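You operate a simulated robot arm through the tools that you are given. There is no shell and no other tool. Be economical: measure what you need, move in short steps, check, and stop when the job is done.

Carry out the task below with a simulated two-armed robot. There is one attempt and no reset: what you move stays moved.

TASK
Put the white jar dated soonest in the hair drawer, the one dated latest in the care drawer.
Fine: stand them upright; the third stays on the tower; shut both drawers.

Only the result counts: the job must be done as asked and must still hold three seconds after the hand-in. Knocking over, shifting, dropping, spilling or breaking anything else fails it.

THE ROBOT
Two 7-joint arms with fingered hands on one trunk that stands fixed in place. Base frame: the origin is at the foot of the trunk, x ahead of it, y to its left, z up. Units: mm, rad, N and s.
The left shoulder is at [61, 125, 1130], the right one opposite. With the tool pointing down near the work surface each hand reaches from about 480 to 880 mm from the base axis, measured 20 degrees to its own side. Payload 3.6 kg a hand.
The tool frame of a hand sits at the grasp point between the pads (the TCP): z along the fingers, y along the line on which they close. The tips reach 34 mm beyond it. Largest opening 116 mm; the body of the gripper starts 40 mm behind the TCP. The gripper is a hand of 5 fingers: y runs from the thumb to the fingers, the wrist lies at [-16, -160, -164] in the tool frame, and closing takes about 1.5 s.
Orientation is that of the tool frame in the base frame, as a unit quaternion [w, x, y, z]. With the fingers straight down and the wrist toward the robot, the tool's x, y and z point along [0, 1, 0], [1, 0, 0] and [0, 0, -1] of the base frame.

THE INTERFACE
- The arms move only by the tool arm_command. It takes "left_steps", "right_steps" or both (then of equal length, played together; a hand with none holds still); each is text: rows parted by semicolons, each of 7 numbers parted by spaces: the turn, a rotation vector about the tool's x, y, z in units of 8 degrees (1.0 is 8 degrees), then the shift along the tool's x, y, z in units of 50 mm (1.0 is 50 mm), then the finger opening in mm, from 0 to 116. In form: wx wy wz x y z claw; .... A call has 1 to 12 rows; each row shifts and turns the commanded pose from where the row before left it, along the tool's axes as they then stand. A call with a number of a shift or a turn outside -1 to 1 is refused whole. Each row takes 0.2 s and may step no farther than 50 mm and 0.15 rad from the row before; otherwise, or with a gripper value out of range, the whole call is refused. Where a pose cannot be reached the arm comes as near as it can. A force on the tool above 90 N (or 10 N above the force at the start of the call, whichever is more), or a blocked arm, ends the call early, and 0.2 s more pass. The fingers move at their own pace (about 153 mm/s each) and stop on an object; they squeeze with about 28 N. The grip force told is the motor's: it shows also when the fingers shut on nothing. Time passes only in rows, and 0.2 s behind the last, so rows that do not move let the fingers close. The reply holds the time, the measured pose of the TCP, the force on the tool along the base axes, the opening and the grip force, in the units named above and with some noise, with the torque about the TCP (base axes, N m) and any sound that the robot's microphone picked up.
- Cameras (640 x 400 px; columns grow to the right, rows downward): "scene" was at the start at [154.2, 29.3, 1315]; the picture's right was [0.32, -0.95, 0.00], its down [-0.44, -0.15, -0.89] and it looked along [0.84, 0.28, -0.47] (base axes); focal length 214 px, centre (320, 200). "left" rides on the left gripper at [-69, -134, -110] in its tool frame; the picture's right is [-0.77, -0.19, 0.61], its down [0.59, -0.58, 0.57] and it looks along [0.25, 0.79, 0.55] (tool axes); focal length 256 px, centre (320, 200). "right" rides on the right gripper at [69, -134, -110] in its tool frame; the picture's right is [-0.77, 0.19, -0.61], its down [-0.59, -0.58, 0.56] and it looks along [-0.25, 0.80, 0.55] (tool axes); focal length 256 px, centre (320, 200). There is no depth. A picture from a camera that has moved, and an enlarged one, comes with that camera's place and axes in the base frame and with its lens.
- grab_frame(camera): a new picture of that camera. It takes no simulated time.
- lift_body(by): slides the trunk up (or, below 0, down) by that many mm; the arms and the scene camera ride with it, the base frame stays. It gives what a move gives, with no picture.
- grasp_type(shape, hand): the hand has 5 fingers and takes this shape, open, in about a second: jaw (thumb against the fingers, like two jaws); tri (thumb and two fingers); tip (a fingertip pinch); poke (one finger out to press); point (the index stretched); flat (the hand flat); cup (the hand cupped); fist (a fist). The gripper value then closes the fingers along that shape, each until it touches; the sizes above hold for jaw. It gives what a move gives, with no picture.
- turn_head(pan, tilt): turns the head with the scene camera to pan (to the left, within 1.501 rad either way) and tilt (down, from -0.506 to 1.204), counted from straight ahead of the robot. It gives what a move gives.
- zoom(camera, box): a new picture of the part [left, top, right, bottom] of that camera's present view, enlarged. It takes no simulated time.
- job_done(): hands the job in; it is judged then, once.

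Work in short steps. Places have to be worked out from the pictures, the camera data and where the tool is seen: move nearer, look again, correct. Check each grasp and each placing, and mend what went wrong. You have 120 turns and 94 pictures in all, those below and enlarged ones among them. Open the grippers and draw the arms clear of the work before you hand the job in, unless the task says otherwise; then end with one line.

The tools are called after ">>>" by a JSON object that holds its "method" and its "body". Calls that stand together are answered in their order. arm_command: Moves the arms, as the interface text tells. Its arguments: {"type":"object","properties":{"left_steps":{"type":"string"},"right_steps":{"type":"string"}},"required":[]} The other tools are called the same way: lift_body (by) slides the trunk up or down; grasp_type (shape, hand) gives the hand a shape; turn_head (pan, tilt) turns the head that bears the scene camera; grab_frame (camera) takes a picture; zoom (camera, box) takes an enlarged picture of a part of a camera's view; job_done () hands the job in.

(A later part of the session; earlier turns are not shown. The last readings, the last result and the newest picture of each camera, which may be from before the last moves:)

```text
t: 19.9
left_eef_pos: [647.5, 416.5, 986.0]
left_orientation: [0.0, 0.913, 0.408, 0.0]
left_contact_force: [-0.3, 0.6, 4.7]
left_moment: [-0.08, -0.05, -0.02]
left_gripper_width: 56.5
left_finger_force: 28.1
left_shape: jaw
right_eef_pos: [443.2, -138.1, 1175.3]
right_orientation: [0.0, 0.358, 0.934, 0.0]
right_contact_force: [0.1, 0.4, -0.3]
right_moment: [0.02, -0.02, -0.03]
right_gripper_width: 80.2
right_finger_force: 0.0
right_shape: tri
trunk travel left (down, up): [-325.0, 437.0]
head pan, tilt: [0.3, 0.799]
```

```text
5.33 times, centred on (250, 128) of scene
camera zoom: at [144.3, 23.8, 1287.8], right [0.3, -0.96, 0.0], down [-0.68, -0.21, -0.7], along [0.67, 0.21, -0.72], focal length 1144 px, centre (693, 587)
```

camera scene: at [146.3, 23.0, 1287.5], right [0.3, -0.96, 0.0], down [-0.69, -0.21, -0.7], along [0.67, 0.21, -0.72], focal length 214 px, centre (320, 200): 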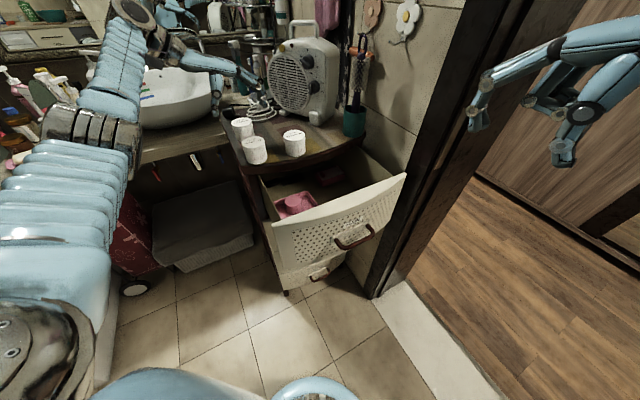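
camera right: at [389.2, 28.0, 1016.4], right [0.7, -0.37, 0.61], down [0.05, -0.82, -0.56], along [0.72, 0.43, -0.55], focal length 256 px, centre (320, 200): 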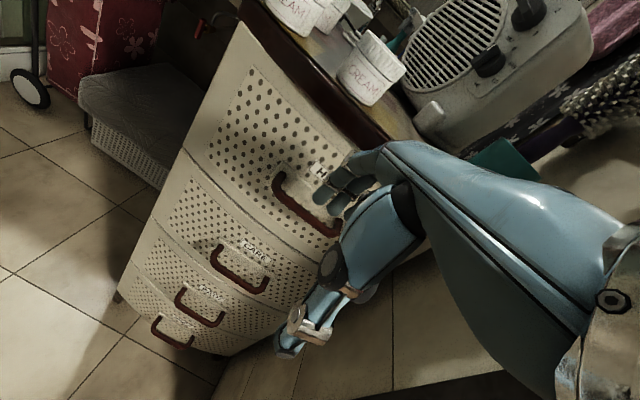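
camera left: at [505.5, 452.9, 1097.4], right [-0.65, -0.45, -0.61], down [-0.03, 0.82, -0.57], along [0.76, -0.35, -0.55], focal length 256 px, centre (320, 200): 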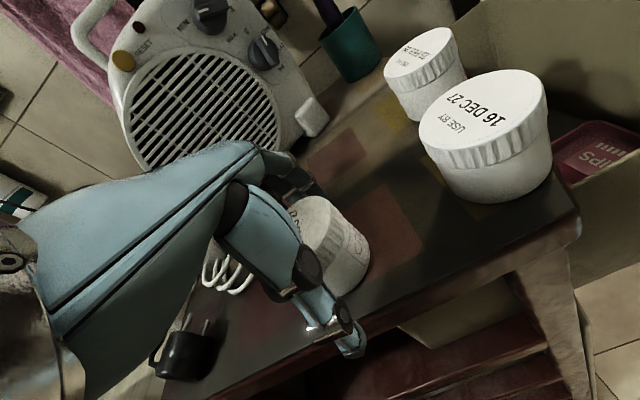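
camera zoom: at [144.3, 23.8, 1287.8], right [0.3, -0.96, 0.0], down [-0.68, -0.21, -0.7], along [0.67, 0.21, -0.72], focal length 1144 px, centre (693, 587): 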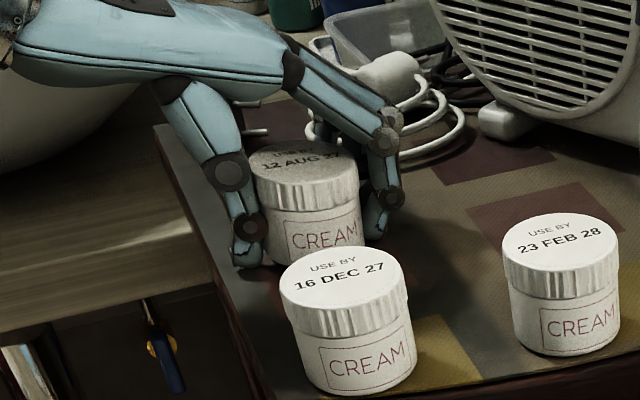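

Gripped at 56.5 mm with 28 N. I lift straight up 20 mm and check the hold, then continue up.

>>> {"method": "arm_command", "body": {"left_steps": "0 0 0 0 0 -0.2 30;0 0 0 0 0 -0.2 30;0 0 0 0 0 -0.4 30;0 0 0 0 0 -0.5 30;0 0 0 0 0 -0.5 30"}}

>>> {"method": "zoom", "body": {"camera": "scene", "box": [200, 60, 340, 165]}}

>>> {"method": "grab_frame", "body": {"camera": "left"}}

```text
t: 21.1
left_eef_pos: [646.9, 415.9, 1076.3]
left_orientation: [0.0, 0.913, 0.409, 0.0]
left_contact_force: [-0.3, 0.7, -0.4]
left_moment: [-0.03, -0.02, 0.0]
left_gripper_width: 56.4
left_finger_force: 27.9
left_shape: jaw
right_eef_pos: [442.0, -138.5, 1176.2]
right_orientation: [0.001, 0.36, 0.933, 0.0]
right_contact_force: [0.0, -0.1, 0.5]
right_moment: [0.01, 0.02, 0.01]
right_gripper_width: 80.0
right_finger_force: 0.1
right_shape: tri
trunk travel left (down, up): [-325.0, 437.0]
head pan, tilt: [0.3, 0.799]
```

```text
3.81 times, centred on (270, 112) of scene
camera zoom: at [144.6, 23.4, 1287.7], right [0.3, -0.96, 0.0], down [-0.69, -0.21, -0.7], along [0.67, 0.21, -0.72], focal length 817 px, centre (510, 533)
```

zoom: 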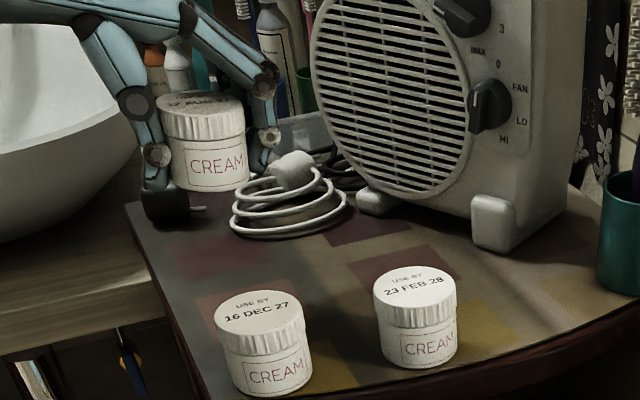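

```text
51 pictures are left
camera left: at [501.5, 455.1, 1187.4], right [-0.65, -0.45, -0.61], down [-0.04, 0.82, -0.56], along [0.76, -0.35, -0.56], focal length 256 px, centre (320, 200)
```

left: 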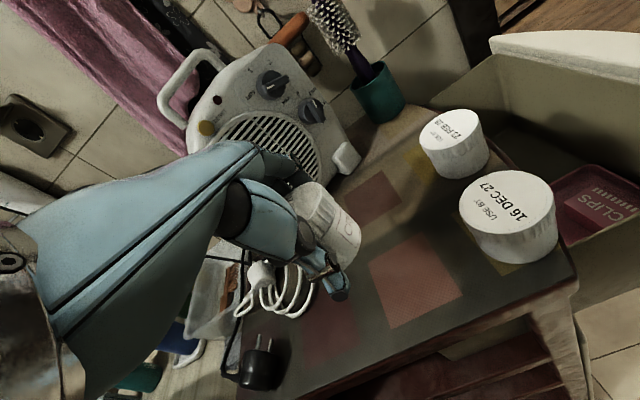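

The jar is held upright. The drawer floor works out to z about 740, with the free zone to the right of the tray. I target the jar at about (621, 82), first moving over at height.

>>> {"method": "arm_command", "body": {"left_steps": "0 0 0 0 0 -0.5 30;0 0 0 -0.6 0.45 0 30;0 0 0 -0.67 0.51 0 30;0 0 0 -0.67 0.51 0 30;0 0 0 -0.67 0.51 0 30;0 0 0 -0.67 0.51 0 30;0 0 0 -0.67 0.51 0 30;0 0 0 -0.67 0.51 0 30;0 0 0 -0.7 0.57 0 30;0 0 0 0 0 0 30"}}

>>> {"method": "grab_frame", "body": {"camera": "scene"}}

>>> {"method": "grab_frame", "body": {"camera": "left"}}

>>> {"method": "grab_frame", "body": {"camera": "right"}}

```text
t: 23.3
left_eef_pos: [621.4, 85.2, 1098.7]
left_orientation: [0.0, 0.913, 0.407, 0.001]
left_contact_force: [0.0, 0.5, -1.7]
left_moment: [-0.01, -0.02, 0.03]
left_gripper_width: 56.2
left_finger_force: 27.8
left_shape: jaw
right_eef_pos: [443.0, -137.9, 1175.1]
right_orientation: [0.0, 0.358, 0.934, 0.0]
right_contact_force: [0.4, 0.0, -0.4]
right_moment: [-0.02, -0.01, -0.03]
right_gripper_width: 79.9
right_finger_force: 0.0
right_shape: tri
trunk travel left (down, up): [-325.0, 437.0]
head pan, tilt: [0.3, 0.799]
```

```text
50 pictures are left
camera scene: at [144.8, 24.4, 1287.7], right [0.3, -0.95, 0.0], down [-0.68, -0.21, -0.7], along [0.67, 0.21, -0.72], focal length 214 px, centre (320, 200)
```

scene: 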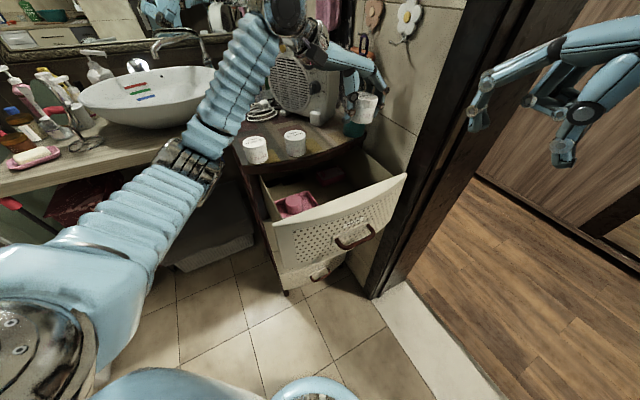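

```text
49 pictures are left
camera left: at [475.8, 123.9, 1209.0], right [-0.65, -0.45, -0.61], down [-0.04, 0.82, -0.57], along [0.76, -0.35, -0.55], focal length 256 px, centre (320, 200)
```

left: 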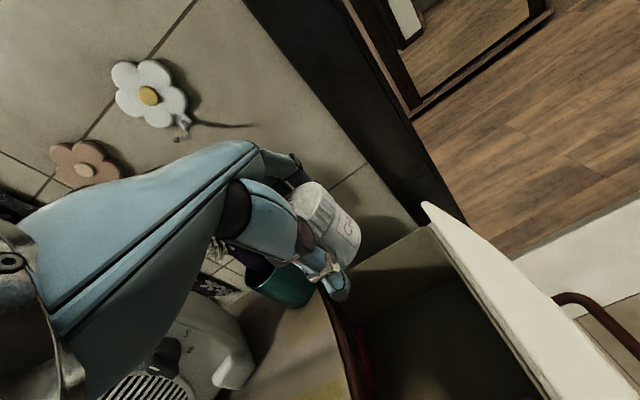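

```text
48 pictures are left
camera right: at [301.0, -190.5, 1285.5], right [0.7, -0.37, 0.61], down [0.05, -0.82, -0.57], along [0.71, 0.43, -0.55], focal length 256 px, centre (320, 200)
```

right: 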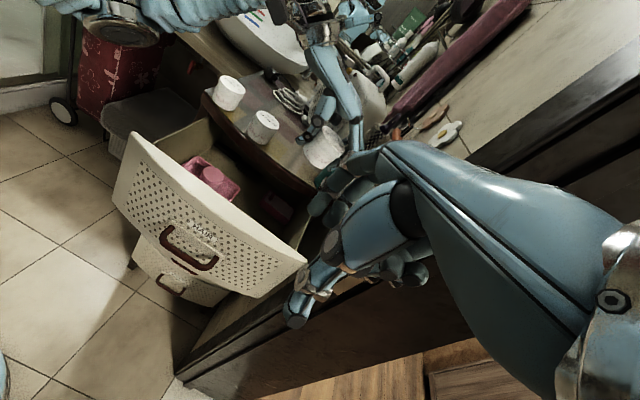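

The jar is above the free right part of the drawer with clearance to the lip, cup and panel. I descend 140 mm and look again.

>>> {"method": "arm_command", "body": {"left_steps": "0 0 0 0 0 0.7 30;0 0 0 0 0 0.7 30;0 0 0 0 0 0.7 30;0 0 0 0 0 0.7 30;0 0 0 0 0 0 30"}}

>>> {"method": "grab_frame", "body": {"camera": "scene"}}

>>> {"method": "grab_frame", "body": {"camera": "left"}}

>>> {"method": "zoom", "body": {"camera": "right", "box": [100, 60, 380, 320]}}

```text
t: 24.5
left_eef_pos: [625.5, 82.9, 957.4]
left_orientation: [0.0, 0.914, 0.407, 0.0]
left_contact_force: [0.1, 0.0, -0.8]
left_moment: [0.02, 0.01, 0.02]
left_gripper_width: 56.1
left_finger_force: 27.9
left_shape: jaw
right_eef_pos: [443.0, -138.9, 1175.4]
right_orientation: [0.0, 0.358, 0.934, 0.0]
right_contact_force: [-0.6, 0.0, -0.2]
right_moment: [-0.02, -0.02, 0.01]
right_gripper_width: 80.0
right_finger_force: 0.0
right_shape: tri
trunk travel left (down, up): [-325.0, 437.0]
head pan, tilt: [0.3, 0.799]
```

```text
47 pictures are left
camera scene: at [144.8, 23.5, 1287.7], right [0.3, -0.96, 0.0], down [-0.69, -0.21, -0.7], along [0.67, 0.21, -0.72], focal length 214 px, centre (320, 200)
```

scene: 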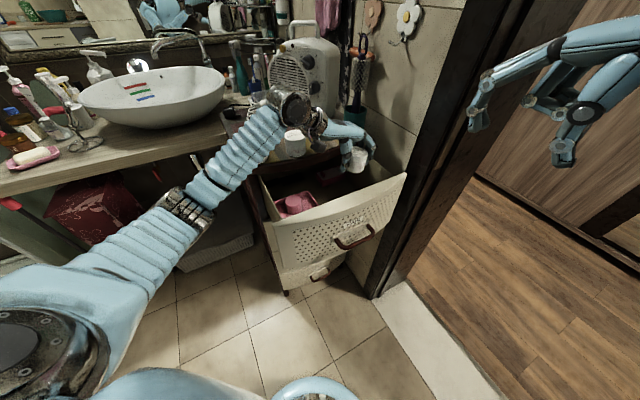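

```text
46 pictures are left
camera left: at [479.5, 122.3, 1068.5], right [-0.65, -0.45, -0.61], down [-0.04, 0.82, -0.57], along [0.76, -0.35, -0.55], focal length 256 px, centre (320, 200)
```

left: 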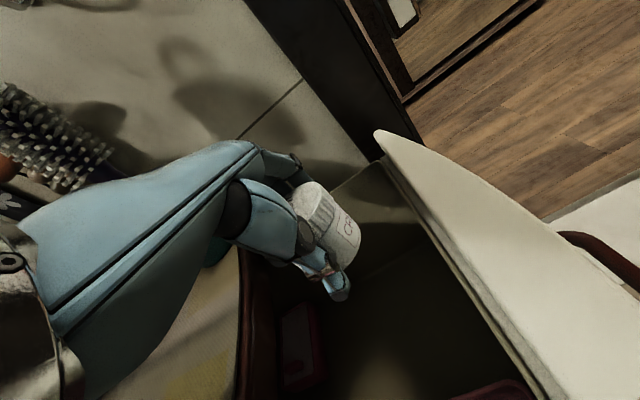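

```text
1.54 times, centred on (240, 190) of right
camera zoom: at [300.8, -191.5, 1285.4], right [0.7, -0.38, 0.61], down [0.05, -0.82, -0.57], along [0.72, 0.43, -0.55], focal length 394 px, centre (443, 215)
```

zoom: 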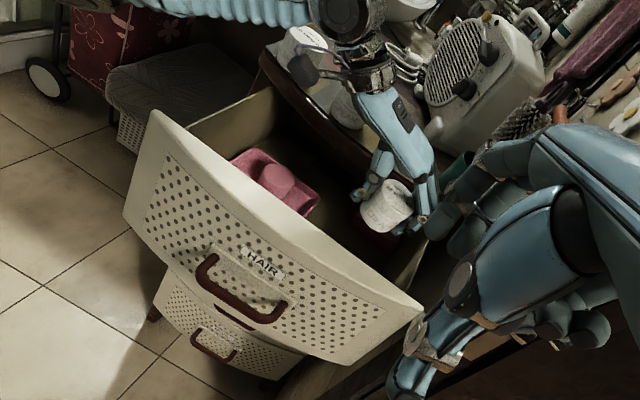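

The jar is at the drawer mouth, but the forearm could come near the drawer's rim (z about 905–920) once the wrist drops. I raise the trunk 150 mm so the forearm slopes down from above, then descend with the arm.

>>> {"method": "lift_body", "body": {"by": 150}}

>>> {"method": "arm_command", "body": {"left_steps": "0 0 0 0 0 0.75 30;0 0 0 0 0 0.75 30;0 0 0 0 0 0.75 30;0 0 0 0 0 0.75 30;0 0 0 0 0 0 30"}}

>>> {"method": "grab_frame", "body": {"camera": "scene"}}

```text
t: 26.3
left_eef_pos: [621.4, 82.5, 1108.5]
left_orientation: [-0.002, 0.913, 0.408, -0.001]
left_contact_force: [-0.3, 0.1, -0.6]
left_moment: [0.01, 0.0, -0.01]
left_gripper_width: 56.4
left_finger_force: 28.0
left_shape: jaw
right_eef_pos: [440.7, -138.1, 1324.0]
right_orientation: [-0.001, 0.358, 0.934, 0.001]
right_contact_force: [0.0, 0.4, 0.2]
right_moment: [0.0, 0.01, 0.01]
right_gripper_width: 80.2
right_finger_force: 0.0
right_shape: tri
trunk travel left (down, up): [-475.0, 287.0]
head pan, tilt: [0.3, 0.799]
```

```text
t: 27.5
left_eef_pos: [624.3, 82.7, 958.0]
left_orientation: [0.0, 0.914, 0.407, 0.0]
left_contact_force: [0.5, 0.6, 0.1]
left_moment: [0.01, 0.01, 0.01]
left_gripper_width: 56.3
left_finger_force: 27.8
left_shape: jaw
right_eef_pos: [440.9, -139.4, 1323.8]
right_orientation: [0.0, 0.358, 0.934, 0.001]
right_contact_force: [-0.1, -0.8, -0.6]
right_moment: [0.0, 0.03, 0.01]
right_gripper_width: 80.2
right_finger_force: 0.0
right_shape: tri
trunk travel left (down, up): [-475.0, 287.0]
head pan, tilt: [0.3, 0.799]
```

```text
44 pictures are left
camera scene: at [105.5, 23.5, 1439.4], right [0.3, -0.96, 0.0], down [-0.69, -0.21, -0.7], along [0.67, 0.21, -0.72], focal length 214 px, centre (320, 200)
```

scene: 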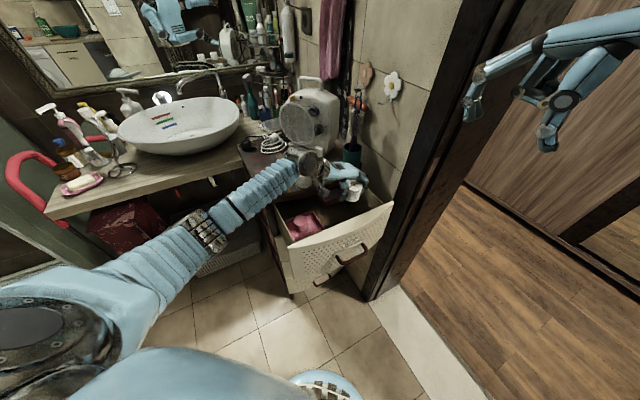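

The scene looks fine with the forearm higher. I descend 110 mm more into the drawer.

>>> {"method": "arm_command", "body": {"left_steps": "0 0 0 0 0 0.5 30;0 0 0 0 0 0.5 30;0 0 0 0 0 0.5 30;0 0 0 0 0 0.5 30;0 0 0 0 0 0.3 30;0 0 0 0 0 0 30"}}

>>> {"method": "zoom", "body": {"camera": "scene", "box": [200, 120, 400, 300]}}

>>> {"method": "grab_frame", "body": {"camera": "left"}}

```text
t: 28.9
left_eef_pos: [622.1, 80.8, 844.8]
left_orientation: [-0.001, 0.914, 0.407, 0.0]
left_contact_force: [0.4, -1.1, -0.6]
left_moment: [0.03, 0.02, 0.01]
left_gripper_width: 42.9
left_finger_force: 28.1
left_shape: jaw
right_eef_pos: [440.6, -138.8, 1323.8]
right_orientation: [0.001, 0.359, 0.933, 0.001]
right_contact_force: [-0.2, 0.5, -0.2]
right_moment: [-0.02, 0.0, 0.01]
right_gripper_width: 80.1
right_finger_force: 0.0
right_shape: tri
trunk travel left (down, up): [-475.0, 287.0]
head pan, tilt: [0.3, 0.799]
```

```text
2.22 times, centred on (300, 210) of scene
camera zoom: at [105.5, 23.6, 1439.4], right [0.3, -0.96, 0.0], down [-0.69, -0.21, -0.7], along [0.67, 0.21, -0.72], focal length 477 px, centre (364, 178)
```

zoom: 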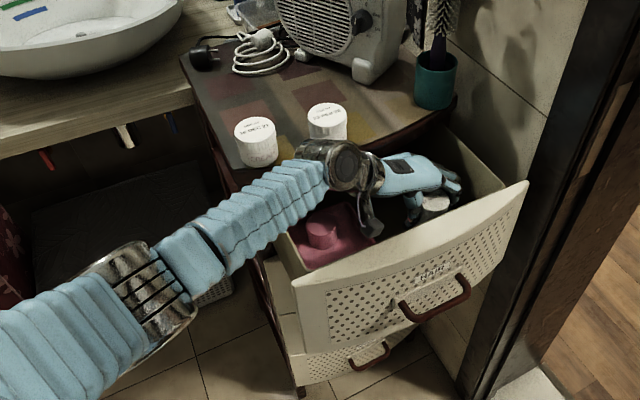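

```text
42 pictures are left
camera left: at [475.3, 120.4, 955.4], right [-0.65, -0.45, -0.61], down [-0.03, 0.82, -0.57], along [0.76, -0.35, -0.55], focal length 256 px, centre (320, 200)
```

left: 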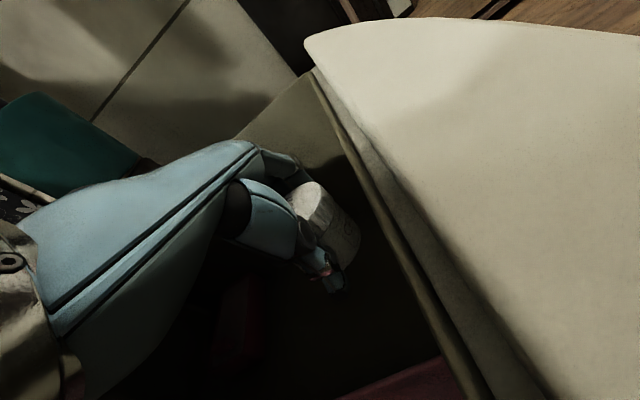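

The grip width dropped from 56 to 43 mm, so I zoom to check whether the jar slipped.

>>> {"method": "zoom", "body": {"camera": "left", "box": [220, 130, 400, 310]}}

>>> {"method": "zoom", "body": {"camera": "scene", "box": [300, 165, 360, 225]}}

```text
2.22 times, centred on (310, 220) of left
camera zoom: at [475.3, 120.4, 955.4], right [-0.65, -0.45, -0.61], down [-0.03, 0.82, -0.57], along [0.76, -0.35, -0.55], focal length 569 px, centre (342, 156)
```

zoom: 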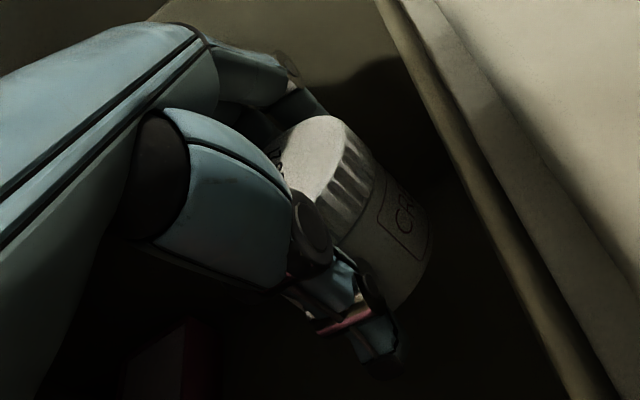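

```text
6.67 times, centred on (330, 195) of scene
camera zoom: at [105.5, 23.6, 1439.4], right [0.3, -0.96, 0.0], down [-0.69, -0.21, -0.7], along [0.67, 0.21, -0.72], focal length 1430 px, centre (253, 233)
```

zoom: 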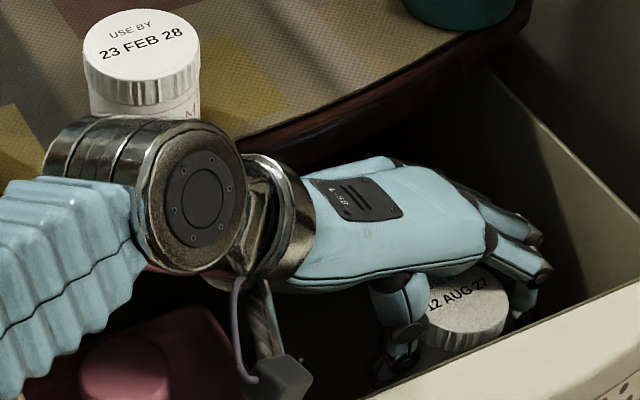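

The jar still looks held and nearly level, though one finger may have slid around the curve. I lower it gently toward the floor now.

>>> {"method": "arm_command", "body": {"left_steps": "0 0 0 0 0 0.25 30;0 0 0 0 0 0.25 30;0 0 0 0 0 0.25 30;0 0 0 0 0 0.25 30;0 0 0 0 0 0.1 30;0 0 0 0 0 0 30"}}

>>> {"method": "zoom", "body": {"camera": "left", "box": [220, 130, 400, 310]}}

>>> {"method": "zoom", "body": {"camera": "scene", "box": [300, 165, 360, 225]}}

```text
t: 29.9
left_eef_pos: [632.8, 77.4, 816.9]
left_orientation: [0.017, 0.912, 0.41, 0.001]
left_contact_force: [-12.0, 12.7, 46.0]
left_moment: [0.87, 6.19, -1.36]
left_gripper_width: 43.0
left_finger_force: 27.9
left_shape: jaw
right_eef_pos: [438.3, -140.2, 1325.6]
right_orientation: [0.001, 0.36, 0.933, 0.001]
right_contact_force: [0.3, 1.1, 0.0]
right_moment: [-0.01, 0.02, 0.03]
right_gripper_width: 79.8
right_finger_force: 0.1
right_shape: tri
trunk travel left (down, up): [-475.0, 287.0]
head pan, tilt: [0.3, 0.799]
stopped in row 5 (left hand): the force on the tool passed its limit at 104 N (the readings are from after the stop); the commanded pose is now the measured one
```

```text
2.22 times, centred on (310, 220) of left
camera zoom: at [484.3, 117.9, 924.3], right [-0.64, -0.47, -0.61], down [-0.03, 0.81, -0.59], along [0.77, -0.36, -0.53], focal length 569 px, centre (342, 156)
```

zoom: 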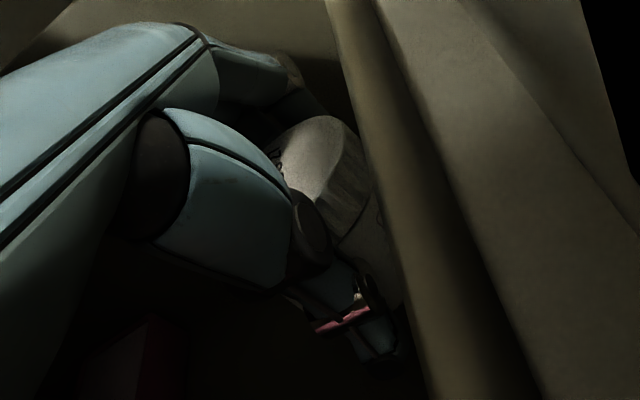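

```text
6.67 times, centred on (330, 195) of scene
camera zoom: at [102.0, 24.5, 1439.9], right [0.3, -0.95, 0.0], down [-0.68, -0.21, -0.7], along [0.67, 0.21, -0.72], focal length 1430 px, centre (253, 233)
```

zoom: 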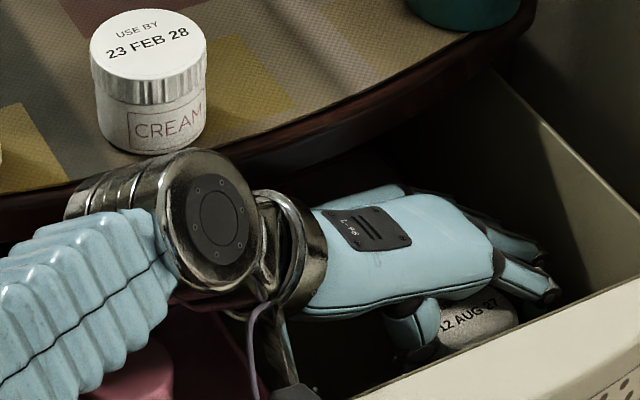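

The torque places the contact at the hand camera block, resting on the drawer's front rim, and not at the jar. I go up 30 mm, move 24 mm deeper into the drawer and look.

>>> {"method": "arm_command", "body": {"left_steps": "0 0 0 0 0 -0.3 30;0 0 0 0 0 -0.3 30;0 0 0 0.24 0 0 30;0 0 0 0.24 0 0 30;0 0 0 0 0 0 30"}}

>>> {"method": "zoom", "body": {"camera": "scene", "box": [280, 150, 400, 250]}}

>>> {"method": "grab_frame", "body": {"camera": "left"}}

```text
t: 31.1
left_eef_pos: [641.0, 85.9, 838.5]
left_orientation: [0.009, 0.915, 0.403, -0.004]
left_contact_force: [-41.2, -31.4, -15.2]
left_moment: [1.6, -2.76, 1.52]
left_gripper_width: 43.1
left_finger_force: 27.7
left_shape: jaw
right_eef_pos: [437.4, -146.1, 1323.5]
right_orientation: [0.0, 0.36, 0.933, 0.001]
right_contact_force: [-0.9, 1.0, -0.7]
right_moment: [0.01, 0.01, -0.02]
right_gripper_width: 79.9
right_finger_force: 0.0
right_shape: tri
trunk travel left (down, up): [-475.0, 287.0]
head pan, tilt: [0.3, 0.799]
```

```text
4.00 times, centred on (340, 200) of scene
camera zoom: at [100.7, 17.8, 1439.5], right [0.29, -0.96, 0.0], down [-0.68, -0.2, -0.7], along [0.67, 0.2, -0.71], focal length 858 px, centre (240, 200)
```

zoom: 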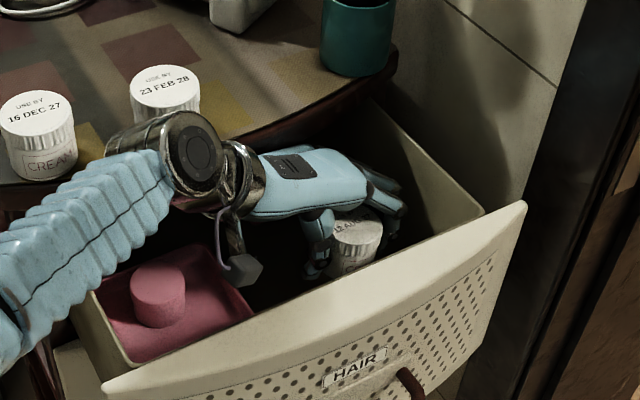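

```text
36 pictures are left
camera left: at [493.6, 128.9, 949.0], right [-0.66, -0.45, -0.6], down [-0.03, 0.81, -0.58], along [0.75, -0.37, -0.55], focal length 256 px, centre (320, 200)
```

left: 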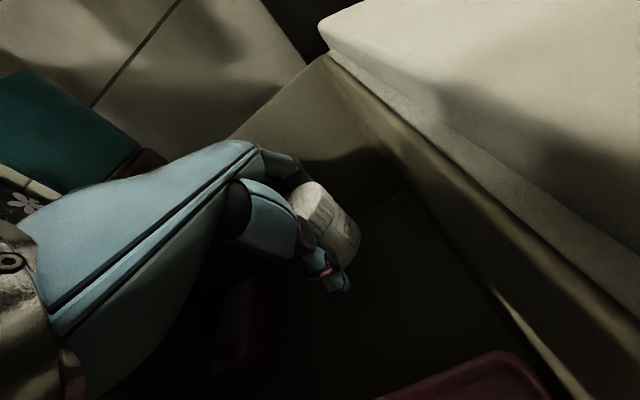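

The knuckles now press the tower lip at z about 918, at 54 N. I back off 15 mm and descend 18 mm so the hand passes below the lip, before going deeper again.

>>> {"method": "arm_command", "body": {"left_steps": "0 0 0 -0.3 0 0 30;0 0 0 0 0 0.18 30;0 0 0 0 0 0.18 30;0 0 0 0 0 0 30"}}

```text
t: 32.1
left_eef_pos: [637.0, 82.7, 823.6]
left_orientation: [0.013, 0.913, 0.408, 0.0]
left_contact_force: [-0.5, 0.1, -0.8]
left_moment: [0.01, 0.0, 0.01]
left_gripper_width: 43.1
left_finger_force: 27.8
left_shape: jaw
right_eef_pos: [439.9, -140.6, 1323.9]
right_orientation: [0.0, 0.361, 0.932, 0.0]
right_contact_force: [0.4, 1.0, 0.0]
right_moment: [0.02, 0.03, 0.0]
right_gripper_width: 80.3
right_finger_force: 0.1
right_shape: tri
trunk travel left (down, up): [-475.0, 287.0]
head pan, tilt: [0.3, 0.799]
```

Free of contact at z 824. I shift 10 mm deeper and descend 12 mm.

>>> {"method": "arm_command", "body": {"left_steps": "0 0 0 0.2 0 0 30;0 0 0 0 0 0.12 30;0 0 0 0 0 0.12 30;0 0 0 0 0 0 30"}}

```text
t: 33.1
left_eef_pos: [642.9, 91.7, 809.7]
left_orientation: [0.012, 0.913, 0.408, -0.001]
left_contact_force: [-0.1, 0.2, 0.0]
left_moment: [-0.01, 0.04, 0.0]
left_gripper_width: 43.1
left_finger_force: 27.7
left_shape: jaw
right_eef_pos: [440.9, -141.0, 1323.4]
right_orientation: [0.0, 0.36, 0.933, 0.0]
right_contact_force: [0.0, 0.0, 0.3]
right_moment: [-0.01, -0.03, -0.01]
right_gripper_width: 80.0
right_finger_force: 0.1
right_shape: tri
trunk travel left (down, up): [-475.0, 287.0]
head pan, tilt: [0.3, 0.799]
```

Clear past the rim. I continue down 14 mm in small steps.

>>> {"method": "arm_command", "body": {"left_steps": "0 0 0 0 0 0.14 30;0 0 0 0 0 0.14 30;0 0 0 0 0 0 30"}}

>>> {"method": "zoom", "body": {"camera": "left", "box": [220, 130, 400, 310]}}

```text
t: 33.9
left_eef_pos: [645.0, 91.0, 795.8]
left_orientation: [0.012, 0.913, 0.409, 0.0]
left_contact_force: [0.3, 0.5, -1.2]
left_moment: [0.03, 0.01, 0.02]
left_gripper_width: 43.0
left_finger_force: 28.4
left_shape: jaw
right_eef_pos: [441.0, -139.9, 1323.8]
right_orientation: [0.0, 0.36, 0.933, 0.0]
right_contact_force: [0.2, 0.5, -0.1]
right_moment: [0.02, -0.01, -0.04]
right_gripper_width: 80.0
right_finger_force: 0.1
right_shape: tri
trunk travel left (down, up): [-475.0, 287.0]
head pan, tilt: [0.3, 0.799]
```

```text
2.22 times, centred on (310, 220) of left
camera zoom: at [496.6, 131.4, 904.7], right [-0.65, -0.46, -0.61], down [-0.03, 0.81, -0.58], along [0.76, -0.36, -0.54], focal length 569 px, centre (342, 156)
```

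zoom: 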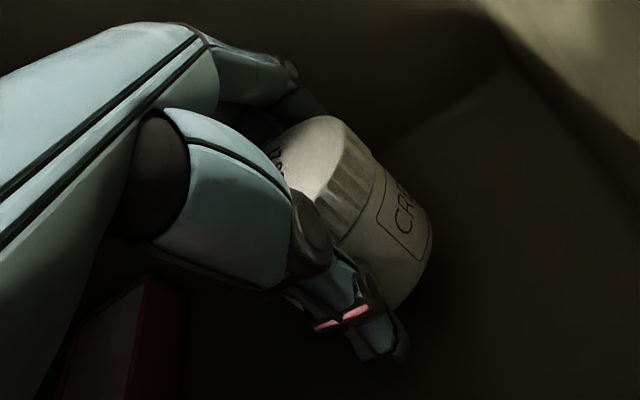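

No contact yet at z 796, and the jar looks upright. I continue in 4 mm steps, watching for floor contact.

>>> {"method": "arm_command", "body": {"left_steps": "0 0 0 0 0 0.08 30;0 0 0 0 0 0.06 30;0 0 0 0 0 0 30"}}

>>> {"method": "arm_command", "body": {"left_steps": "0 0 0 0 0 0.06 30;0 0 0 0 0 0 30"}}

```text
t: 34.7
left_eef_pos: [642.9, 89.5, 788.6]
left_orientation: [0.012, 0.913, 0.408, -0.001]
left_contact_force: [0.9, 0.6, -0.6]
left_moment: [0.01, -0.01, 0.01]
left_gripper_width: 42.9
left_finger_force: 28.5
left_shape: jaw
right_eef_pos: [442.6, -141.2, 1323.5]
right_orientation: [0.0, 0.36, 0.933, 0.0]
right_contact_force: [-0.1, -0.2, 0.0]
right_moment: [0.01, 0.05, 0.02]
right_gripper_width: 79.9
right_finger_force: 0.2
right_shape: tri
trunk travel left (down, up): [-475.0, 287.0]
head pan, tilt: [0.3, 0.799]
```

```text
t: 35.3
left_eef_pos: [643.2, 90.8, 786.6]
left_orientation: [0.012, 0.913, 0.408, 0.0]
left_contact_force: [-0.3, -0.1, -1.0]
left_moment: [0.03, 0.0, -0.01]
left_gripper_width: 42.8
left_finger_force: 28.0
left_shape: jaw
right_eef_pos: [441.9, -141.5, 1321.4]
right_orientation: [-0.001, 0.36, 0.933, 0.0]
right_contact_force: [-0.1, -0.3, -0.6]
right_moment: [0.0, -0.01, 0.01]
right_gripper_width: 80.1
right_finger_force: 0.0
right_shape: tri
trunk travel left (down, up): [-475.0, 287.0]
head pan, tilt: [0.3, 0.799]
```

Still in free air at z about 786. I continue down in small steps.

>>> {"method": "arm_command", "body": {"left_steps": "0 0 0 0 0 0.08 30;0 0 0 0 0 0 30"}}

>>> {"method": "arm_command", "body": {"left_steps": "0 0 0 0 0 0.08 30;0 0 0 0 0 0 30"}}

>>> {"method": "arm_command", "body": {"left_steps": "0 0 0 0 0 0.08 30;0 0 0 0 0 0 30"}}

```text
t: 35.9
left_eef_pos: [644.2, 89.1, 782.3]
left_orientation: [0.012, 0.913, 0.408, 0.0]
left_contact_force: [0.8, 0.2, -1.1]
left_moment: [0.04, -0.01, -0.03]
left_gripper_width: 42.8
left_finger_force: 28.1
left_shape: jaw
right_eef_pos: [440.5, -140.5, 1323.5]
right_orientation: [0.0, 0.36, 0.933, 0.0]
right_contact_force: [0.8, 0.0, 0.5]
right_moment: [-0.03, -0.05, -0.02]
right_gripper_width: 79.8
right_finger_force: 0.0
right_shape: tri
trunk travel left (down, up): [-475.0, 287.0]
head pan, tilt: [0.3, 0.799]
```

```text
t: 36.5
left_eef_pos: [643.7, 90.3, 777.3]
left_orientation: [0.011, 0.913, 0.409, -0.001]
left_contact_force: [0.2, 0.3, -0.8]
left_moment: [0.02, -0.01, 0.06]
left_gripper_width: 42.8
left_finger_force: 28.4
left_shape: jaw
right_eef_pos: [440.7, -140.7, 1324.3]
right_orientation: [0.0, 0.36, 0.933, 0.001]
right_contact_force: [0.2, -0.2, -0.4]
right_moment: [-0.02, -0.01, 0.0]
right_gripper_width: 79.9
right_finger_force: 0.0
right_shape: tri
trunk travel left (down, up): [-475.0, 287.0]
head pan, tilt: [0.3, 0.799]
```

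```text
t: 37.1
left_eef_pos: [643.1, 89.8, 774.3]
left_orientation: [0.013, 0.913, 0.408, -0.001]
left_contact_force: [1.4, 0.3, 3.9]
left_moment: [-0.12, 0.17, -0.16]
left_gripper_width: 42.8
left_finger_force: 27.8
left_shape: jaw
right_eef_pos: [439.8, -139.5, 1324.5]
right_orientation: [0.001, 0.36, 0.933, 0.0]
right_contact_force: [-0.7, 0.3, 0.0]
right_moment: [0.0, -0.04, -0.01]
right_gripper_width: 79.8
right_finger_force: 0.0
right_shape: tri
trunk travel left (down, up): [-475.0, 287.0]
head pan, tilt: [0.3, 0.799]
```

There's light floor contact (about 4 N). I press 1.5 mm more, open gently and look.

>>> {"method": "arm_command", "body": {"left_steps": "0 0 0 0 0 0.03 30;0 0 0 0 0 0 50;0 0 0 0 0 0 60;0 0 0 0 0 0 70;0 0 0 0 0 0 80;0 0 0 0 0 0 84;0 0 0 0 0 0 84"}}

>>> {"method": "zoom", "body": {"camera": "left", "box": [220, 130, 400, 310]}}

```text
t: 38.7
left_eef_pos: [642.6, 89.4, 770.3]
left_orientation: [0.012, 0.913, 0.408, -0.001]
left_contact_force: [2.6, -3.7, 7.1]
left_moment: [0.03, 0.03, -0.02]
left_gripper_width: 81.7
left_finger_force: 0.0
left_shape: jaw
right_eef_pos: [440.8, -140.8, 1323.5]
right_orientation: [0.001, 0.36, 0.933, 0.0]
right_contact_force: [-0.7, -0.3, 0.3]
right_moment: [0.02, -0.01, 0.02]
right_gripper_width: 80.0
right_finger_force: 0.0
right_shape: tri
trunk travel left (down, up): [-475.0, 287.0]
head pan, tilt: [0.3, 0.799]
```

```text
2.22 times, centred on (310, 220) of left
camera zoom: at [495.0, 130.5, 880.3], right [-0.65, -0.46, -0.61], down [-0.03, 0.81, -0.58], along [0.76, -0.36, -0.54], focal length 569 px, centre (342, 156)
```

zoom: 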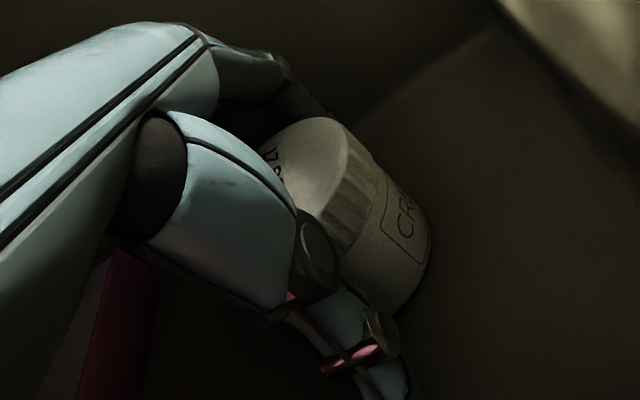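

Released, but the fingertips rest on the floor. I raise slightly, open wider, then rise 25 mm and check that the jar stays.

>>> {"method": "arm_command", "body": {"left_steps": "0 0 0 0 0 -0.06 84;0 0 0 0 0 -0.1 92;0 0 0 0 0 -0.1 96;0 0 0 0 0 -0.2 96;0 0 0 0 0 -0.2 96"}}

>>> {"method": "zoom", "body": {"camera": "left", "box": [220, 130, 400, 310]}}

```text
t: 39.9
left_eef_pos: [642.3, 92.2, 802.8]
left_orientation: [0.012, 0.913, 0.409, 0.0]
left_contact_force: [0.2, -0.1, -0.4]
left_moment: [0.0, 0.02, 0.05]
left_gripper_width: 95.9
left_finger_force: 0.0
left_shape: jaw
right_eef_pos: [440.2, -140.4, 1324.0]
right_orientation: [0.0, 0.361, 0.933, 0.0]
right_contact_force: [-0.6, -0.8, -0.8]
right_moment: [-0.02, -0.02, 0.0]
right_gripper_width: 80.1
right_finger_force: 0.1
right_shape: tri
trunk travel left (down, up): [-475.0, 287.0]
head pan, tilt: [0.3, 0.799]
```

```text
2.22 times, centred on (310, 220) of left
camera zoom: at [494.7, 132.5, 912.0], right [-0.65, -0.46, -0.61], down [-0.03, 0.81, -0.58], along [0.76, -0.36, -0.54], focal length 569 px, centre (342, 156)
```

zoom: 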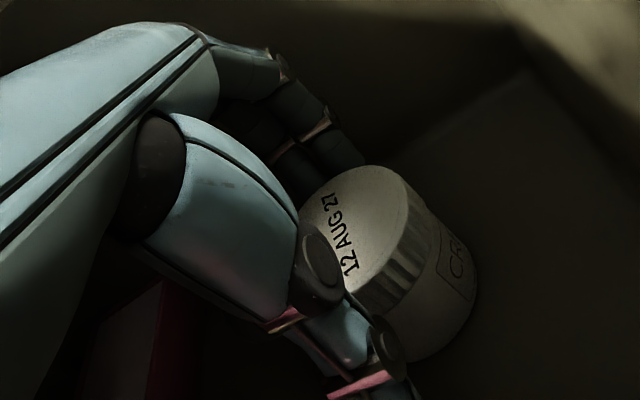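

The jar stands freely with its date up. I retrace the path: up to 812, back 10 mm, then up out of the drawer.

>>> {"method": "arm_command", "body": {"left_steps": "0 0 0 0 0 -0.2 96;0 0 0 -0.2 0 -0.15 96;0 0 0 0 0 -0.3 96;0 0 0 -0.1 0 -0.4 96;0 0 0 0 0 -0.6 96;0 0 0 0 0 -0.8 96;0 0 0 0 0 -0.9 96;0 0 0 0 0 -0.9 96;0 0 0 0 0 -0.9 96"}}

>>> {"method": "grab_frame", "body": {"camera": "left"}}

>>> {"method": "grab_frame", "body": {"camera": "scene"}}

```text
t: 41.9
left_eef_pos: [632.6, 84.3, 1061.8]
left_orientation: [0.012, 0.913, 0.408, 0.0]
left_contact_force: [-0.1, 0.8, 0.0]
left_moment: [-0.06, -0.01, -0.01]
left_gripper_width: 95.9
left_finger_force: 0.1
left_shape: jaw
right_eef_pos: [440.1, -140.2, 1324.1]
right_orientation: [0.0, 0.359, 0.933, 0.0]
right_contact_force: [0.2, 0.2, -0.1]
right_moment: [-0.04, -0.01, -0.01]
right_gripper_width: 79.9
right_finger_force: 0.0
right_shape: tri
trunk travel left (down, up): [-475.0, 287.0]
head pan, tilt: [0.3, 0.799]
```

```text
32 pictures are left
camera left: at [484.7, 125.9, 1170.4], right [-0.65, -0.46, -0.61], down [-0.03, 0.81, -0.58], along [0.76, -0.36, -0.54], focal length 256 px, centre (320, 200)
```

left: 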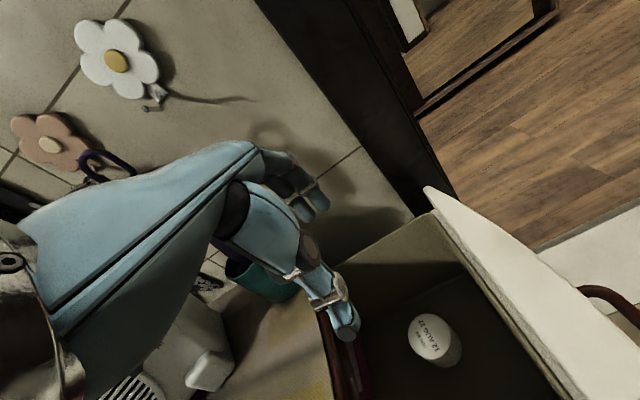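

```text
31 pictures are left
camera scene: at [105.3, 23.4, 1439.4], right [0.3, -0.96, 0.0], down [-0.68, -0.21, -0.7], along [0.67, 0.21, -0.72], focal length 214 px, centre (320, 200)
```

scene: 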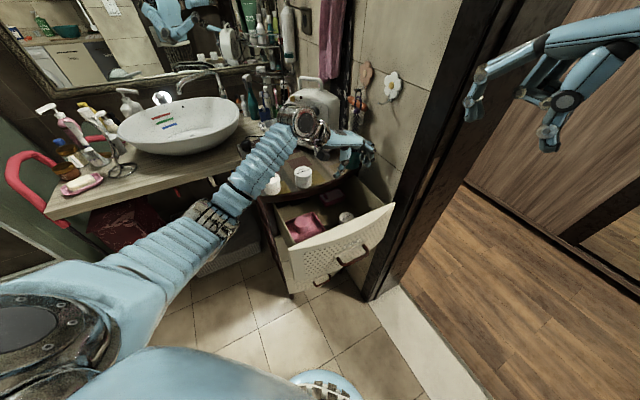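

The AUG jar stands upright in the HAIR drawer. I move the left hand up and aside to the left, then lower the trunk back down 150 mm before pushing the drawer shut with the right hand.

>>> {"method": "arm_command", "body": {"left_steps": "0 0 0 0 0 -0.8 96;0 0 0 0.5 -0.69 -0.3 96;0 0 0 0.5 -0.69 -0.3 96;0 0 0 0.5 -0.69 -0.3 96;0 0 0 0.5 -0.69 -0.3 96;0 0 0 0.5 -0.69 -0.3 96;0 0 0 0.5 -0.69 -0.3 96;0 0 0 0.5 -0.69 -0.3 96;0 0 0 0.5 -0.69 -0.3 96"}}

>>> {"method": "lift_body", "body": {"by": -150}}

```text
t: 43.9
left_eef_pos: [554.7, 425.0, 1214.2]
left_orientation: [0.013, 0.913, 0.408, 0.0]
left_contact_force: [0.1, 0.3, 0.2]
left_moment: [0.02, 0.02, 0.0]
left_gripper_width: 96.0
left_finger_force: 0.0
left_shape: jaw
right_eef_pos: [442.0, -140.5, 1324.2]
right_orientation: [0.0, 0.36, 0.933, 0.0]
right_contact_force: [-0.7, -0.6, 0.2]
right_moment: [0.0, -0.01, 0.01]
right_gripper_width: 80.2
right_finger_force: 0.1
right_shape: tri
trunk travel left (down, up): [-475.0, 287.0]
head pan, tilt: [0.3, 0.799]
```

```text
t: 45.6
left_eef_pos: [556.6, 422.8, 1064.9]
left_orientation: [0.012, 0.913, 0.409, 0.001]
left_contact_force: [0.6, 0.6, -0.2]
left_moment: [-0.02, -0.01, -0.01]
left_gripper_width: 95.8
left_finger_force: 0.0
left_shape: jaw
right_eef_pos: [441.0, -140.2, 1175.5]
right_orientation: [0.0, 0.36, 0.933, 0.0]
right_contact_force: [-0.7, -0.2, -0.3]
right_moment: [-0.04, 0.01, 0.01]
right_gripper_width: 80.0
right_finger_force: 0.1
right_shape: tri
trunk travel left (down, up): [-325.0, 437.0]
head pan, tilt: [0.3, 0.799]
```

Now the right hand closes its fingers and goes to a spot just in front of the HAIR panel, above the handle.

>>> {"method": "arm_command", "body": {"right_steps": "0 0 0 0.243 0.228 0.843 40;0 0 0 0.243 0.228 0.843 30;0 0 0 0.243 0.228 0.843 30;0 0 0 0.243 0.228 0.843 30;0 0 0 0.243 0.228 0.843 30;0 0 0 0.243 0.228 0.843 30;0 0 0 0.243 0.228 0.843 30"}}

>>> {"method": "zoom", "body": {"camera": "scene", "box": [230, 110, 430, 270]}}

```text
t: 47.2
left_eef_pos: [558.2, 421.8, 1064.2]
left_orientation: [0.011, 0.913, 0.408, -0.001]
left_contact_force: [0.5, -0.2, 0.2]
left_moment: [0.03, 0.01, -0.02]
left_gripper_width: 95.9
left_finger_force: 0.0
left_shape: jaw
right_eef_pos: [432.7, -22.0, 874.4]
right_orientation: [0.001, 0.359, 0.933, 0.001]
right_contact_force: [0.4, 0.2, 0.1]
right_moment: [-0.01, -0.02, -0.01]
right_gripper_width: 30.3
right_finger_force: 0.1
right_shape: tri
trunk travel left (down, up): [-325.0, 437.0]
head pan, tilt: [0.3, 0.799]
```

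```text
2.50 times, centred on (330, 190) of scene
camera zoom: at [145.0, 24.2, 1287.6], right [0.3, -0.96, 0.0], down [-0.69, -0.21, -0.7], along [0.67, 0.21, -0.72], focal length 536 px, centre (295, 225)
```

zoom: 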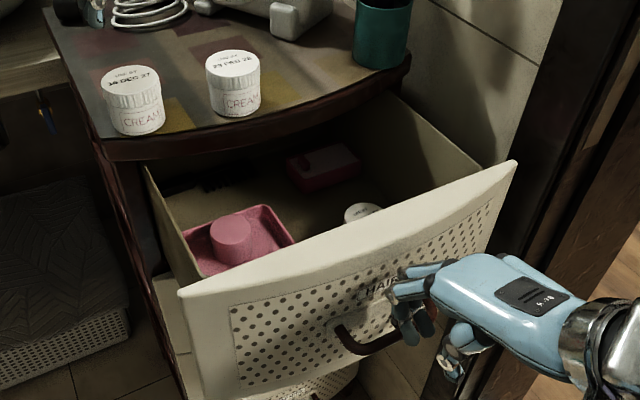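

The hand is in front of the panel above the handle. I push forward slowly.

>>> {"method": "arm_command", "body": {"right_steps": "0 0 0 0 0.3 0 30;0 0 0 0 0.3 0 30;0 0 0 0 0.3 0 30;0 0 0 0 0.3 0 30;0 0 0 0 0.3 0 30;0 0 0 0 0.3 0 30;0 0 0 0 0.3 0 30;0 0 0 0 0.3 0 30;0 0 0 0 0.3 0 30;0 0 0 0 0.3 0 30"}}

>>> {"method": "zoom", "body": {"camera": "scene", "box": [230, 110, 430, 270]}}

```text
t: 49.4
left_eef_pos: [557.1, 423.0, 1063.3]
left_orientation: [0.011, 0.912, 0.409, -0.001]
left_contact_force: [-0.8, 0.4, 0.3]
left_moment: [0.02, 0.01, 0.03]
left_gripper_width: 95.9
left_finger_force: 0.1
left_shape: jaw
right_eef_pos: [529.8, 87.5, 878.3]
right_orientation: [0.0, 0.359, 0.933, 0.0]
right_contact_force: [-0.5, 0.8, -0.4]
right_moment: [-0.01, -0.02, 0.01]
right_gripper_width: 30.3
right_finger_force: 0.1
right_shape: tri
trunk travel left (down, up): [-325.0, 437.0]
head pan, tilt: [0.3, 0.799]
```

```text
2.50 times, centred on (330, 190) of scene
camera zoom: at [145.1, 24.6, 1287.6], right [0.3, -0.96, 0.0], down [-0.69, -0.21, -0.7], along [0.67, 0.21, -0.72], focal length 536 px, centre (295, 225)
```

zoom: 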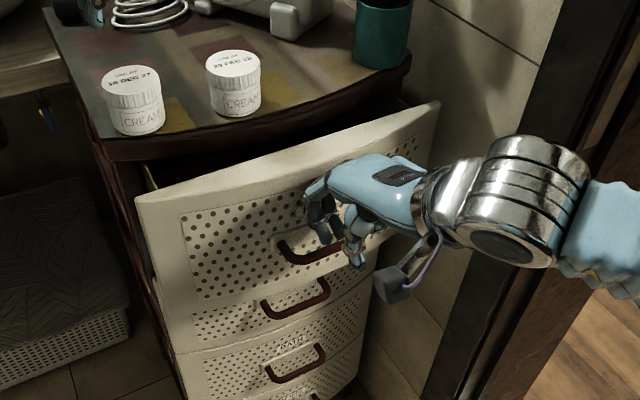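

Nearly closed. I push on gently until there is resistance.

>>> {"method": "arm_command", "body": {"right_steps": "0 0 0 0 0.2 0 30;0 0 0 0 0.2 0 30;0 0 0 0 0.2 0 30;0 0 0 0 0.2 0 30;0 0 0 0 0.15 0 30"}}

>>> {"method": "zoom", "body": {"camera": "scene", "box": [230, 110, 430, 270]}}

```text
t: 50.6
left_eef_pos: [556.2, 423.9, 1064.3]
left_orientation: [0.01, 0.913, 0.408, -0.001]
left_contact_force: [0.2, 0.0, -0.3]
left_moment: [-0.01, -0.03, 0.02]
left_gripper_width: 96.0
left_finger_force: 0.0
left_shape: jaw
right_eef_pos: [562.9, 123.7, 878.1]
right_orientation: [0.0, 0.36, 0.933, 0.0]
right_contact_force: [-0.4, 0.2, -0.1]
right_moment: [0.05, 0.02, -0.03]
right_gripper_width: 29.9
right_finger_force: 0.1
right_shape: tri
trunk travel left (down, up): [-325.0, 437.0]
head pan, tilt: [0.3, 0.799]
```

```text
2.50 times, centred on (330, 190) of scene
camera zoom: at [145.0, 24.4, 1287.7], right [0.3, -0.96, 0.0], down [-0.69, -0.21, -0.7], along [0.67, 0.21, -0.72], focal length 536 px, centre (295, 225)
```

zoom: 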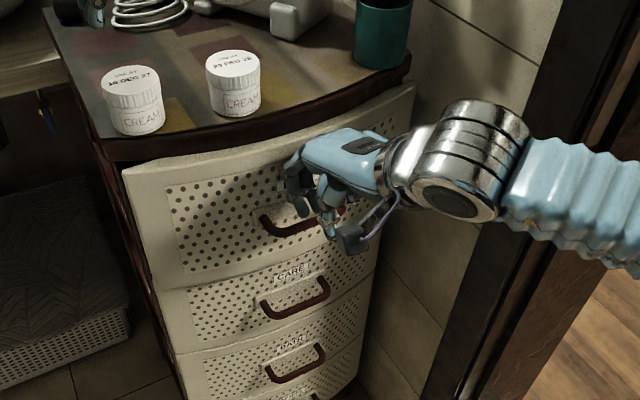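

A bit more, until it seats.

>>> {"method": "arm_command", "body": {"right_steps": "0 0 0 0 0.15 0 30;0 0 0 0 0.15 0 30;0 0 0 0 0.15 0 30;0 0 0 0 0.1 0 30;0 0 0 0 0 0 30"}}

```text
t: 51.8
left_eef_pos: [554.5, 420.1, 1067.3]
left_orientation: [0.011, 0.913, 0.408, 0.001]
left_contact_force: [0.6, -0.4, 0.1]
left_moment: [0.03, 0.0, -0.01]
left_gripper_width: 96.0
left_finger_force: 0.1
left_shape: jaw
right_eef_pos: [580.5, 141.3, 881.2]
right_orientation: [0.001, 0.36, 0.933, 0.001]
right_contact_force: [-16.9, -17.1, 6.6]
right_moment: [0.54, -0.61, -0.13]
right_gripper_width: 26.8
right_finger_force: 0.1
right_shape: tri
trunk travel left (down, up): [-325.0, 437.0]
head pan, tilt: [0.3, 0.799]
```

It is seated, with 24 N of resistance. I back the right hand off 60 mm and raise the left hand 200 mm, then lower the trunk 185 mm to work on the CARE drawer.

>>> {"method": "arm_command", "body": {"left_steps": "0 0 0 0 0 -1 96;0 0 0 0 0 -1 96;0 0 0 0 0 -1 96;0 0 0 0 0 -1 96", "right_steps": "0 0 0 0 -0.4 0 30;0 0 0 0 -0.4 0 30;0 0 0 0 -0.4 0 30;0 0 0 0 -0.2 0 30"}}

>>> {"method": "lift_body", "body": {"by": -185}}

>>> {"method": "arm_command", "body": {"right_steps": "0 0 0 0 0 0 112;0 0 0 0 0 0 112;0 0 0 0 0 0 112"}}

>>> {"method": "turn_head", "body": {"pan": 0.3, "tilt": 0.8}}

>>> {"method": "zoom", "body": {"camera": "scene", "box": [230, 80, 430, 240]}}

>>> {"method": "grab_frame", "body": {"camera": "right"}}

```text
t: 52.8
left_eef_pos: [554.6, 423.4, 1264.6]
left_orientation: [0.011, 0.913, 0.409, -0.001]
left_contact_force: [0.4, -0.6, -0.1]
left_moment: [0.07, 0.02, 0.02]
left_gripper_width: 95.8
left_finger_force: 0.1
left_shape: jaw
right_eef_pos: [532.6, 88.2, 880.2]
right_orientation: [0.001, 0.359, 0.933, 0.001]
right_contact_force: [-0.2, 0.2, 0.3]
right_moment: [0.03, -0.03, 0.01]
right_gripper_width: 30.1
right_finger_force: 0.0
right_shape: tri
trunk travel left (down, up): [-325.0, 437.0]
head pan, tilt: [0.3, 0.799]
```

```text
t: 54.9
left_eef_pos: [567.3, 426.4, 1077.5]
left_orientation: [0.008, 0.913, 0.408, -0.004]
left_contact_force: [-1.0, -1.6, -0.1]
left_moment: [-0.01, -0.08, 0.04]
left_gripper_width: 95.9
left_finger_force: 0.0
left_shape: jaw
right_eef_pos: [541.9, 92.2, 691.6]
right_orientation: [-0.004, 0.36, 0.933, -0.001]
right_contact_force: [0.2, -1.0, 1.2]
right_moment: [0.02, -0.01, -0.04]
right_gripper_width: 30.3
right_finger_force: 0.1
right_shape: tri
trunk travel left (down, up): [-140.0, 622.0]
head pan, tilt: [0.3, 0.799]
```

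```text
t: 55.7
left_eef_pos: [538.0, 422.8, 1097.2]
left_orientation: [-0.007, 0.908, 0.418, 0.013]
left_contact_force: [-1.2, -2.2, 2.0]
left_moment: [0.08, -0.09, 0.02]
left_gripper_width: 95.9
left_finger_force: 0.0
left_shape: jaw
right_eef_pos: [522.7, 87.1, 715.3]
right_orientation: [0.017, 0.372, 0.928, 0.019]
right_contact_force: [1.1, 0.4, -0.1]
right_moment: [-0.01, -0.01, -0.01]
right_gripper_width: 111.9
right_finger_force: 0.0
right_shape: tri
trunk travel left (down, up): [-140.0, 622.0]
head pan, tilt: [0.3, 0.799]
stopped in row 3 (left hand): the arm was blocked; the commanded pose is now the measured one
```

```text
t: 56.3
left_eef_pos: [518.9, 421.7, 1106.9]
left_orientation: [0.005, 0.91, 0.414, 0.026]
left_contact_force: [0.8, 0.5, 0.6]
left_moment: [-0.05, 0.02, -0.01]
left_gripper_width: 95.9
left_finger_force: 0.0
left_shape: jaw
right_eef_pos: [507.1, 86.6, 720.3]
right_orientation: [0.025, 0.369, 0.929, 0.019]
right_contact_force: [-0.5, 1.0, -0.1]
right_moment: [0.0, -0.06, -0.02]
right_gripper_width: 112.1
right_finger_force: 0.0
right_shape: tri
trunk travel left (down, up): [-140.0, 622.0]
head pan, tilt: [0.3, 0.799]
```

```text
2.50 times, centred on (330, 160) of scene
camera zoom: at [281.9, 24.0, 1089.7], right [0.3, -0.96, -0.01], down [-0.72, -0.21, -0.66], along [0.63, 0.21, -0.75], focal length 536 px, centre (295, 300)
```

zoom: 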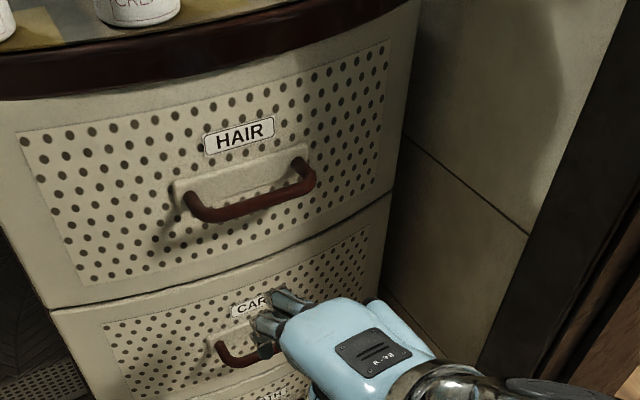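

```text
26 pictures are left
camera right: at [357.7, 34.0, 821.0], right [0.65, -0.4, 0.64], down [0.07, -0.81, -0.58], along [0.76, 0.42, -0.5], focal length 256 px, centre (320, 200)
```

right: 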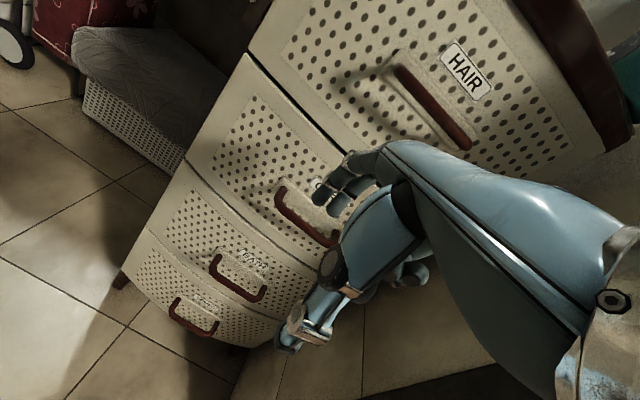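

The trunk leans forward when this low, and the arms were still drifting. I wait briefly to see whether things settle.

>>> {"method": "arm_command", "body": {"left_steps": "0 0 0 0 0 0 96;0 0 0 0 0 0 96;0 0 0 0 0 0 96", "right_steps": "0 0 0 0 0 0 112;0 0 0 0 0 0 112;0 0 0 0 0 0 112"}}

```text
t: 56.6
left_eef_pos: [471.1, 423.6, 1137.9]
left_orientation: [0.037, 0.902, 0.425, 0.068]
left_contact_force: [-0.9, -0.1, 4.4]
left_moment: [0.01, -0.13, 0.01]
left_gripper_width: 96.1
left_finger_force: 0.2
left_shape: jaw
right_eef_pos: [468.0, 87.8, 741.9]
right_orientation: [0.046, 0.361, 0.931, 0.034]
right_contact_force: [1.1, 0.9, -1.7]
right_moment: [-0.02, -0.06, 0.01]
right_gripper_width: 112.2
right_finger_force: 0.1
right_shape: tri
trunk travel left (down, up): [-140.0, 622.0]
head pan, tilt: [0.3, 0.799]
stopped in row 1 (left hand): the arm was blocked; the commanded pose is now the measured one
```

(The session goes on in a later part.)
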